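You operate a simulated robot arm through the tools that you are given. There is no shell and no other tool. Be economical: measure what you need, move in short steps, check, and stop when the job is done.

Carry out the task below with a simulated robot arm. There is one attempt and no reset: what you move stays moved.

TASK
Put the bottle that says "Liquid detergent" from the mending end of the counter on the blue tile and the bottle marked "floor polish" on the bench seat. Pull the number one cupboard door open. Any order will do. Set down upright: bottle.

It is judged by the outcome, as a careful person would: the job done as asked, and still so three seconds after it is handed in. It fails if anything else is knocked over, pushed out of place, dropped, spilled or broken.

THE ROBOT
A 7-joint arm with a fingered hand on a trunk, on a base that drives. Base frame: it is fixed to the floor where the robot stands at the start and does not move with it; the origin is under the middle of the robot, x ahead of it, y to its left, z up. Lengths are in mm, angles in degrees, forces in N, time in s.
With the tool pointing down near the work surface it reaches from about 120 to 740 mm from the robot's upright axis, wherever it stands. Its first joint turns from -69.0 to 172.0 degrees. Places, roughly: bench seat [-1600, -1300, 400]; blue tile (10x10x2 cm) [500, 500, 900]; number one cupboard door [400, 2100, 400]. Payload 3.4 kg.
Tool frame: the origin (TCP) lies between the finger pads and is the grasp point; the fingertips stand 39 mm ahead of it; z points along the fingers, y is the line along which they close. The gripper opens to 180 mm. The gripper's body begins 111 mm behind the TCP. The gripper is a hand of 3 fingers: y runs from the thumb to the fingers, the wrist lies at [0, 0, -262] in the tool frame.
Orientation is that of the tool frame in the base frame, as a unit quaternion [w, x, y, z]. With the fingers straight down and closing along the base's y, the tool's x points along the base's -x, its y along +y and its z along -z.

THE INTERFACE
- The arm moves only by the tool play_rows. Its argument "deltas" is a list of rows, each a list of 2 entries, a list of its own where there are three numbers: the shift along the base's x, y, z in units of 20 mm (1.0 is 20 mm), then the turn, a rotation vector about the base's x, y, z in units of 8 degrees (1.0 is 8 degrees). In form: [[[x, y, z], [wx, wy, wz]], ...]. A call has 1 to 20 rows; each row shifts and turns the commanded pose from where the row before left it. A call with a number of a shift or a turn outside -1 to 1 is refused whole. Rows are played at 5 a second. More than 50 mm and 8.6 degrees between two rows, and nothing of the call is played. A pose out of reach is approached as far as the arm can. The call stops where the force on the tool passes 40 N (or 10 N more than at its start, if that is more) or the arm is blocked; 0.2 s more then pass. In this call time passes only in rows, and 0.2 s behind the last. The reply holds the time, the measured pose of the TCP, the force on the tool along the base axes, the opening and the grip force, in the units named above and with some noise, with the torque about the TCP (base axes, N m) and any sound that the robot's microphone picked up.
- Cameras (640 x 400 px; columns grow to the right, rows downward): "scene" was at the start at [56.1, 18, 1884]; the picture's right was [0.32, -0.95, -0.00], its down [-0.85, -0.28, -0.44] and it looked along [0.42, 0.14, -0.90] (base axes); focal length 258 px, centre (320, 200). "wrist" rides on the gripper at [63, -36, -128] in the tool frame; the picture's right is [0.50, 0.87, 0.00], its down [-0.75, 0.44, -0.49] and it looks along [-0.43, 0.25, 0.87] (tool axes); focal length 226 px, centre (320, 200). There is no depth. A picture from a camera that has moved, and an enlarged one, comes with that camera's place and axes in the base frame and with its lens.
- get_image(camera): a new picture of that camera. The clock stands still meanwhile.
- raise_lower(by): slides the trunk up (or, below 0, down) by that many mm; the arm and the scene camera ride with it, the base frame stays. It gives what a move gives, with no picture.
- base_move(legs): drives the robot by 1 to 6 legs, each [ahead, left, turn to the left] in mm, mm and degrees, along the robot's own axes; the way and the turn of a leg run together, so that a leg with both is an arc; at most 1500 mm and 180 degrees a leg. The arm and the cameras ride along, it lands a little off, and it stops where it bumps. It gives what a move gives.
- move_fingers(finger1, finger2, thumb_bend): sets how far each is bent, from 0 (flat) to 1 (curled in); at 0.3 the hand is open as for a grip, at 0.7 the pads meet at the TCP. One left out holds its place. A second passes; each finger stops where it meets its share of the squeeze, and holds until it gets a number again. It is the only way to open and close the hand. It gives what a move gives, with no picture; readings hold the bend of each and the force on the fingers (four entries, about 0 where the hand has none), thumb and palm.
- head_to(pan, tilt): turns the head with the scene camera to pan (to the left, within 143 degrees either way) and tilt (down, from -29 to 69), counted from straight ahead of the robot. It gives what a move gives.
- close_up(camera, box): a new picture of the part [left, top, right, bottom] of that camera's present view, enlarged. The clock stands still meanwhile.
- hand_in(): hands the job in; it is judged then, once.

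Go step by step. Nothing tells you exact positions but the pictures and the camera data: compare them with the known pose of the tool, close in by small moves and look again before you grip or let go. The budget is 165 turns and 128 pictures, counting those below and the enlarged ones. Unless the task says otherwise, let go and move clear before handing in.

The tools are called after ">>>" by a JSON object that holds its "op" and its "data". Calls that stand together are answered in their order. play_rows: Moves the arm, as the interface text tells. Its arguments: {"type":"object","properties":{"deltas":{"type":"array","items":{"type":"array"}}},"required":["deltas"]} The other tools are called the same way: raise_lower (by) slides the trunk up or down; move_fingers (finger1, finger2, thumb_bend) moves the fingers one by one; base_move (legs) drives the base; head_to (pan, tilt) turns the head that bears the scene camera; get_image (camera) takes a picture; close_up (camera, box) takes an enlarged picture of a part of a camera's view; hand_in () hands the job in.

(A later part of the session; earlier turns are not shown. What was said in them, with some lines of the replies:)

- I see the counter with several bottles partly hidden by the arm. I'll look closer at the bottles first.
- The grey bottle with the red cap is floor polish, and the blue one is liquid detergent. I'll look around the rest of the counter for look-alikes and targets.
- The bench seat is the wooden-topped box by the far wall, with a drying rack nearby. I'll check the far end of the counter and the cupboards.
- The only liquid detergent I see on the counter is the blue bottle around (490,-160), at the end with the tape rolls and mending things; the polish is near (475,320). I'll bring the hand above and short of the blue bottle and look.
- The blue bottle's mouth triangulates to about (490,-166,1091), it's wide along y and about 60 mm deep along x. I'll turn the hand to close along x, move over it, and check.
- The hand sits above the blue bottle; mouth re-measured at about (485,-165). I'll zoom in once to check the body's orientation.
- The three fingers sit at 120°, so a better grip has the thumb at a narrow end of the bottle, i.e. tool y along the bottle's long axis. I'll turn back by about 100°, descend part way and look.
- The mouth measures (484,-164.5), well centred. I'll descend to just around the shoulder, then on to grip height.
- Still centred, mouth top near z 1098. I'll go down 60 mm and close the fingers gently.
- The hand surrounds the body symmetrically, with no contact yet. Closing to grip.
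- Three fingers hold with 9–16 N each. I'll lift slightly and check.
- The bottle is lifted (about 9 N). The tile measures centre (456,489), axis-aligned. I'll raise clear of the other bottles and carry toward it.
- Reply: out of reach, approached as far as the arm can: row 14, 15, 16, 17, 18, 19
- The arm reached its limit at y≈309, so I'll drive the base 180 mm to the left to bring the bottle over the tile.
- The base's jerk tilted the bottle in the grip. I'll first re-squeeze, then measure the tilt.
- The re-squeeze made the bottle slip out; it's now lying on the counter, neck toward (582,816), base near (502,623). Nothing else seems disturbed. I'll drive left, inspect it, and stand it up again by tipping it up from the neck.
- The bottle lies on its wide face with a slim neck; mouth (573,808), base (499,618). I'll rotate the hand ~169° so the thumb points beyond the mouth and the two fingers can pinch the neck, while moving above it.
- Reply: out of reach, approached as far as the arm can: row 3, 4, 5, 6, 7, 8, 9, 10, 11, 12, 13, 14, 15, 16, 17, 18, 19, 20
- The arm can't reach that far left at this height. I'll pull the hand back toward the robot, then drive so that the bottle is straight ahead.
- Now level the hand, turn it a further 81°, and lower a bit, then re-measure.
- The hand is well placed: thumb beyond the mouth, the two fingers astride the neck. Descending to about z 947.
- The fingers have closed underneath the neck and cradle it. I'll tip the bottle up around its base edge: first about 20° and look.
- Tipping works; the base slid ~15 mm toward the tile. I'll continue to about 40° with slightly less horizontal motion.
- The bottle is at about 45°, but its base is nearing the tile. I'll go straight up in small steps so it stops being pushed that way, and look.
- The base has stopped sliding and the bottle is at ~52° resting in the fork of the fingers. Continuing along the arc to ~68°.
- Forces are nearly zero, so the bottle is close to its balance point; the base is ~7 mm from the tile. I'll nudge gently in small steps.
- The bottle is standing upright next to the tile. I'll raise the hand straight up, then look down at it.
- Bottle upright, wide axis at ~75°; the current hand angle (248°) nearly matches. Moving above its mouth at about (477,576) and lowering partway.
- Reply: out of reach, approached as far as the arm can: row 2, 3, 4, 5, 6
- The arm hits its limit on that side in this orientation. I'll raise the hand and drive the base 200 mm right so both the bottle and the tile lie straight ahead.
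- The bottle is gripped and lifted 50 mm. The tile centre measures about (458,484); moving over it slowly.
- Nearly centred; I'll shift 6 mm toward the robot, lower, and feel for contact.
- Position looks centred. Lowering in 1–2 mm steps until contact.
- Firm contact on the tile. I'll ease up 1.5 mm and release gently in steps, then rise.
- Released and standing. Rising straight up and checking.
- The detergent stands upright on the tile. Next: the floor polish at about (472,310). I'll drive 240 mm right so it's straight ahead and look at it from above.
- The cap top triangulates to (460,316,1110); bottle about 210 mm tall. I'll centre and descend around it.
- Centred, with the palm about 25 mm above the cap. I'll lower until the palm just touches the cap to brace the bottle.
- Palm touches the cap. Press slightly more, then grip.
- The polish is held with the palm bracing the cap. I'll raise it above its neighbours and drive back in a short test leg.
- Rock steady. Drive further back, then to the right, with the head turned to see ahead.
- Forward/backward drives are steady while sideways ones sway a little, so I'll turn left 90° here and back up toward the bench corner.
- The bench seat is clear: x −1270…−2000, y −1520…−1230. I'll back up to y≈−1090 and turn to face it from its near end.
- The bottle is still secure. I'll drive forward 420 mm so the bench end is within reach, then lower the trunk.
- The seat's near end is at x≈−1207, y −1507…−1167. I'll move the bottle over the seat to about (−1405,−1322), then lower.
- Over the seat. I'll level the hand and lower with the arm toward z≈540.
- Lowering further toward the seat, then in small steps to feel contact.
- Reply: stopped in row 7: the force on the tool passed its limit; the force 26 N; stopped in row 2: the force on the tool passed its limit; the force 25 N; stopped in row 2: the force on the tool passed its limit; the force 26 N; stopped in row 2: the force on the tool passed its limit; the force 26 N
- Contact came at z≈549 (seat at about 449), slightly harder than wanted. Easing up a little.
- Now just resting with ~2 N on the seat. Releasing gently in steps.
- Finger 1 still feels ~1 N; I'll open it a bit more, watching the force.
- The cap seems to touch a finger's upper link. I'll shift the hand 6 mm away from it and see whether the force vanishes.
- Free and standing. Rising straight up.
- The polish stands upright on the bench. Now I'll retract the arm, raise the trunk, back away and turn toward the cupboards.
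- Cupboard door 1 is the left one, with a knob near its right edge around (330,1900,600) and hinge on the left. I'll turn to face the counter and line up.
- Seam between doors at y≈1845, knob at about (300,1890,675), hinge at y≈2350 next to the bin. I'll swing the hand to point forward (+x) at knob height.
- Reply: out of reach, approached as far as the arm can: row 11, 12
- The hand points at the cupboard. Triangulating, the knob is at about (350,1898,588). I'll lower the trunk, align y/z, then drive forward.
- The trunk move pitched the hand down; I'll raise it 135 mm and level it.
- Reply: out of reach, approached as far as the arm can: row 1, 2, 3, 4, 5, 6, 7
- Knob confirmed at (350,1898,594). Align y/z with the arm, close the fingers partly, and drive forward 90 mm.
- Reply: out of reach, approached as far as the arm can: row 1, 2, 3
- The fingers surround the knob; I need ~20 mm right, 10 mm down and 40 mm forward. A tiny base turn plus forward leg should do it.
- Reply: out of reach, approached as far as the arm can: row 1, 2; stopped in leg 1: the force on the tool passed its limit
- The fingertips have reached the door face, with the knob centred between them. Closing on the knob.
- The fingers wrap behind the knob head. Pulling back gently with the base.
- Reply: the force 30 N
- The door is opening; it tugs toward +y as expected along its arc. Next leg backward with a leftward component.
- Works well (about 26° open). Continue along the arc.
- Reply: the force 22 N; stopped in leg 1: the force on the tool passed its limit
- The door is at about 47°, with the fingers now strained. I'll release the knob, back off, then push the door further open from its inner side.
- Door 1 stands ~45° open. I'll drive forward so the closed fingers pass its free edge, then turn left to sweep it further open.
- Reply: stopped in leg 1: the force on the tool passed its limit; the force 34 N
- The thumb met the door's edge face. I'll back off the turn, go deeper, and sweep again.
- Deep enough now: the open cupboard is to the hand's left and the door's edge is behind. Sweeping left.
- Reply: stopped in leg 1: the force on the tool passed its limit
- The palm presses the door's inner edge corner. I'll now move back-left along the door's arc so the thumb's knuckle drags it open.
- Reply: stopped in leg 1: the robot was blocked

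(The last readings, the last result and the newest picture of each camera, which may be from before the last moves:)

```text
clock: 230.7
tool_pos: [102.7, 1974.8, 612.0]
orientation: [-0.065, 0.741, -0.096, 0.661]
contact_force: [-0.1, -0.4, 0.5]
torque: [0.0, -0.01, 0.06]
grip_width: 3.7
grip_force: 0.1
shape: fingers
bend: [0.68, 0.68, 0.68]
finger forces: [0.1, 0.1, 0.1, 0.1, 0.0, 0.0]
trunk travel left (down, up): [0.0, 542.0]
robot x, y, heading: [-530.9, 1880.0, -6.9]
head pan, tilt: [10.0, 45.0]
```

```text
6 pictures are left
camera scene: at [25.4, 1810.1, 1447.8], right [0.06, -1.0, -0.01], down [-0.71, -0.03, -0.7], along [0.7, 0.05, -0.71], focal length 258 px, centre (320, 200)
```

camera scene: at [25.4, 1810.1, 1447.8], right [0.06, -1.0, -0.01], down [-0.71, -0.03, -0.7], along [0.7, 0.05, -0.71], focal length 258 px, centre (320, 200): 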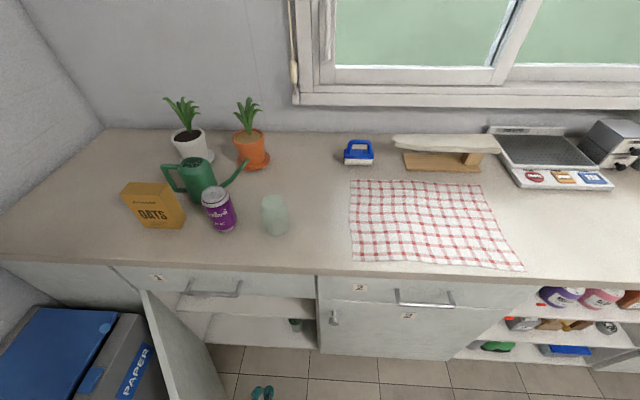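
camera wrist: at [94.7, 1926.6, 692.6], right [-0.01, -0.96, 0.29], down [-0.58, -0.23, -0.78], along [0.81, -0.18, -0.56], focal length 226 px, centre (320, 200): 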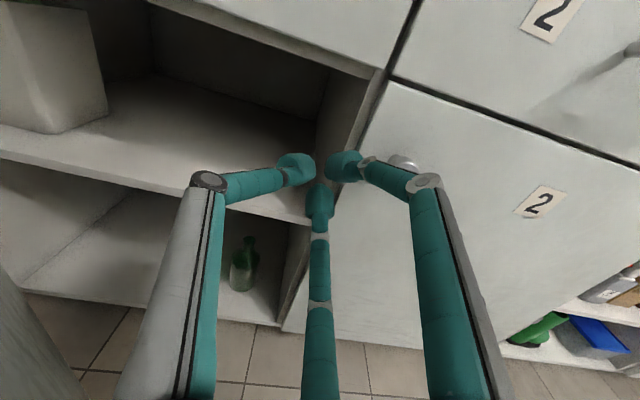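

The door moved well past 50°. With better leverage now, I'll turn left a bit to swing it further, keeping clear of the bin.

>>> {"op": "base_move", "data": {"legs": [[0, 0, 14]]}}

>>> {"op": "head_to", "data": {"pan": 25, "tilt": 60}}

>>> {"op": "get_image", "data": {"camera": "scene"}}

```text
clock: 231.9
tool_pos: [55.6, 2128.1, 609.6]
orientation: [-0.142, 0.75, -0.001, 0.646]
contact_force: [0.1, 0.0, 0.6]
torque: [0.0, 0.0, 0.0]
grip_width: 3.8
grip_force: 0.1
shape: fingers
bend: [0.68, 0.68, 0.68]
finger forces: [0.0, 0.0, 0.1, 0.0, 0.1, 0.0]
trunk travel left (down, up): [0.0, 542.0]
robot x, y, heading: [-527.3, 1873.5, 7.2]
head pan, tilt: [10.0, 45.0]
```

```text
clock: 232.7
tool_pos: [52.0, 2130.3, 610.2]
orientation: [-0.143, 0.752, 0.003, 0.644]
contact_force: [0.2, 0.1, 1.0]
torque: [-0.05, -0.01, 0.0]
grip_width: 3.3
grip_force: 0.0
shape: fingers
bend: [0.68, 0.68, 0.68]
finger forces: [0.0, 0.0, 0.1, 0.0, 0.0, 0.0]
trunk travel left (down, up): [0.0, 542.0]
robot x, y, heading: [-528.2, 1874.2, 7.2]
head pan, tilt: [25.0, 60.0]
```

```text
5 pictures are left
camera scene: at [2.5, 1971.2, 1428.2], right [0.53, -0.85, 0.0], down [-0.74, -0.46, -0.5], along [0.42, 0.27, -0.87], focal length 258 px, centre (320, 200)
```

scene: 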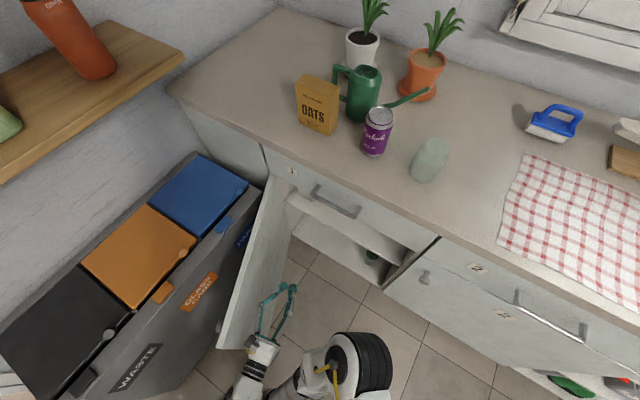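

Door 1 is now wide open (about 75°), beside the bin without pushing it. I'll withdraw the hand: small turn right, then back away.

>>> {"op": "base_move", "data": {"legs": [[0, 0, -8]]}}

>>> {"op": "base_move", "data": {"legs": [[-320, 0, 0]]}}

>>> {"op": "get_image", "data": {"camera": "scene"}}

```text
clock: 233.7
tool_pos: [81.1, 2051.0, 609.0]
orientation: [-0.097, 0.75, -0.048, 0.652]
contact_force: [0.3, 0.4, 0.6]
torque: [0.03, -0.03, 0.02]
grip_width: 3.6
grip_force: 0.0
shape: fingers
bend: [0.68, 0.68, 0.68]
finger forces: [0.0, 0.1, 0.0, 0.0, 0.0, 0.0]
trunk travel left (down, up): [0.0, 542.0]
robot x, y, heading: [-527.7, 1880.4, -0.6]
head pan, tilt: [25.0, 60.0]
```

```text
clock: 235.8
tool_pos: [-235.7, 2054.9, 610.1]
orientation: [-0.098, 0.753, -0.048, 0.649]
contact_force: [-0.1, -0.3, 0.0]
torque: [-0.04, 0.0, 0.01]
grip_width: 3.5
grip_force: 0.1
shape: fingers
bend: [0.68, 0.68, 0.68]
finger forces: [0.0, 0.0, 0.0, 0.0, 0.0, 0.1]
trunk travel left (down, up): [0.0, 542.0]
robot x, y, heading: [-839.0, 1878.7, -0.5]
head pan, tilt: [25.0, 60.0]
```

```text
4 pictures are left
camera scene: at [-303.0, 1903.1, 1428.3], right [0.41, -0.91, 0.0], down [-0.79, -0.36, -0.5], along [0.45, 0.21, -0.87], focal length 258 px, centre (320, 200)
```

scene: 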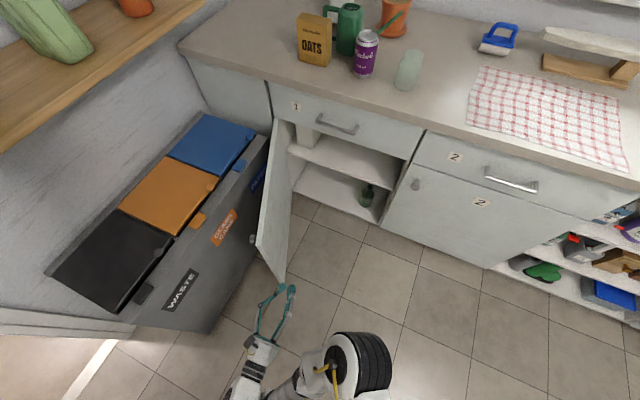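

The door stays wide open and the hand is clear. A last check on the detergent bottle.

>>> {"op": "head_to", "data": {"pan": -45, "tilt": 25}}

>>> {"op": "get_image", "data": {"camera": "scene"}}

>>> {"op": "head_to", "data": {"pan": -105, "tilt": 22}}

>>> {"op": "get_image", "data": {"camera": "scene"}}

```text
clock: 237.2
tool_pos: [-239.5, 2056.5, 608.5]
orientation: [-0.102, 0.755, -0.046, 0.646]
contact_force: [-0.3, -0.2, 0.2]
torque: [0.02, 0.01, -0.01]
grip_width: 3.7
grip_force: 0.0
shape: fingers
bend: [0.68, 0.68, 0.68]
finger forces: [0.1, 0.1, 0.0, 0.0, 0.1, 0.0]
trunk travel left (down, up): [0.0, 542.0]
robot x, y, heading: [-840.2, 1882.4, -0.8]
head pan, tilt: [-45.0, 25.0]
```

```text
3 pictures are left
camera scene: at [-298.7, 1809.2, 1478.2], right [-0.71, -0.7, 0.0], down [-0.3, 0.3, -0.9], along [0.63, -0.65, -0.43], focal length 258 px, centre (320, 200)
```

scene: 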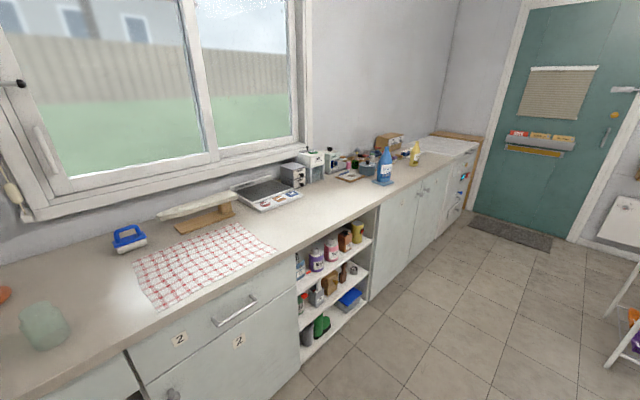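

```text
clock: 238.5
tool_pos: [-239.1, 2055.5, 609.2]
orientation: [-0.101, 0.755, -0.046, 0.646]
contact_force: [-0.4, 0.1, 0.5]
torque: [0.02, -0.01, -0.01]
grip_width: 3.5
grip_force: 0.1
shape: fingers
bend: [0.68, 0.68, 0.68]
finger forces: [0.0, 0.0, 0.1, 0.1, 0.0, 0.0]
trunk travel left (down, up): [0.0, 542.0]
robot x, y, heading: [-838.4, 1881.6, -0.3]
head pan, tilt: [-105.0, 22.0]
```

```text
2 pictures are left
camera scene: at [-388.1, 1785.6, 1483.6], right [-0.96, 0.27, 0.01], down [0.1, 0.36, -0.93], along [-0.25, -0.89, -0.37], focal length 258 px, centre (320, 200)
```

scene: 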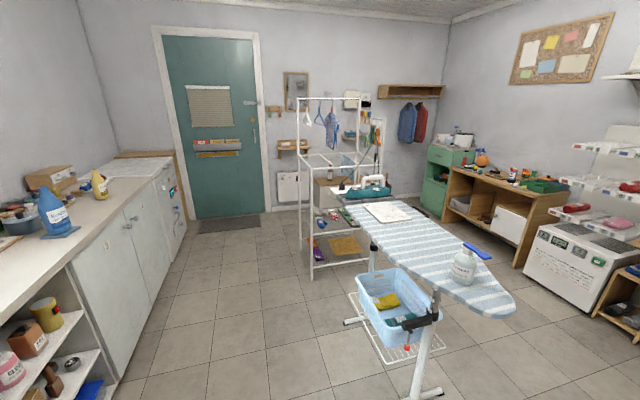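

The detergent stands on its blue tile, the polish was left upright on the bench seat, and cupboard door 1 is wide open. Handing in.

>>> {"op": "hand_in", "data": {}}

```text
The job is handed in.
```

The three things you asked for are done, but I dropped the "Liquid detergent" bottle once on the way. It slipped from the hand onto the counter and landed on its side. I stood it back up, and I saw no liquid or damage.

- **Detergent:** it is upright on the blue tile. The tile may have been nudged a few millimetres while I stood the bottle up.
- **Floor polish:** it is upright on the bench seat. I saw it standing when I let go, but it wasn't clearly visible in my last pictures.
- **Number one cupboard door:** it is open about 75°, just clear of the waste bin.
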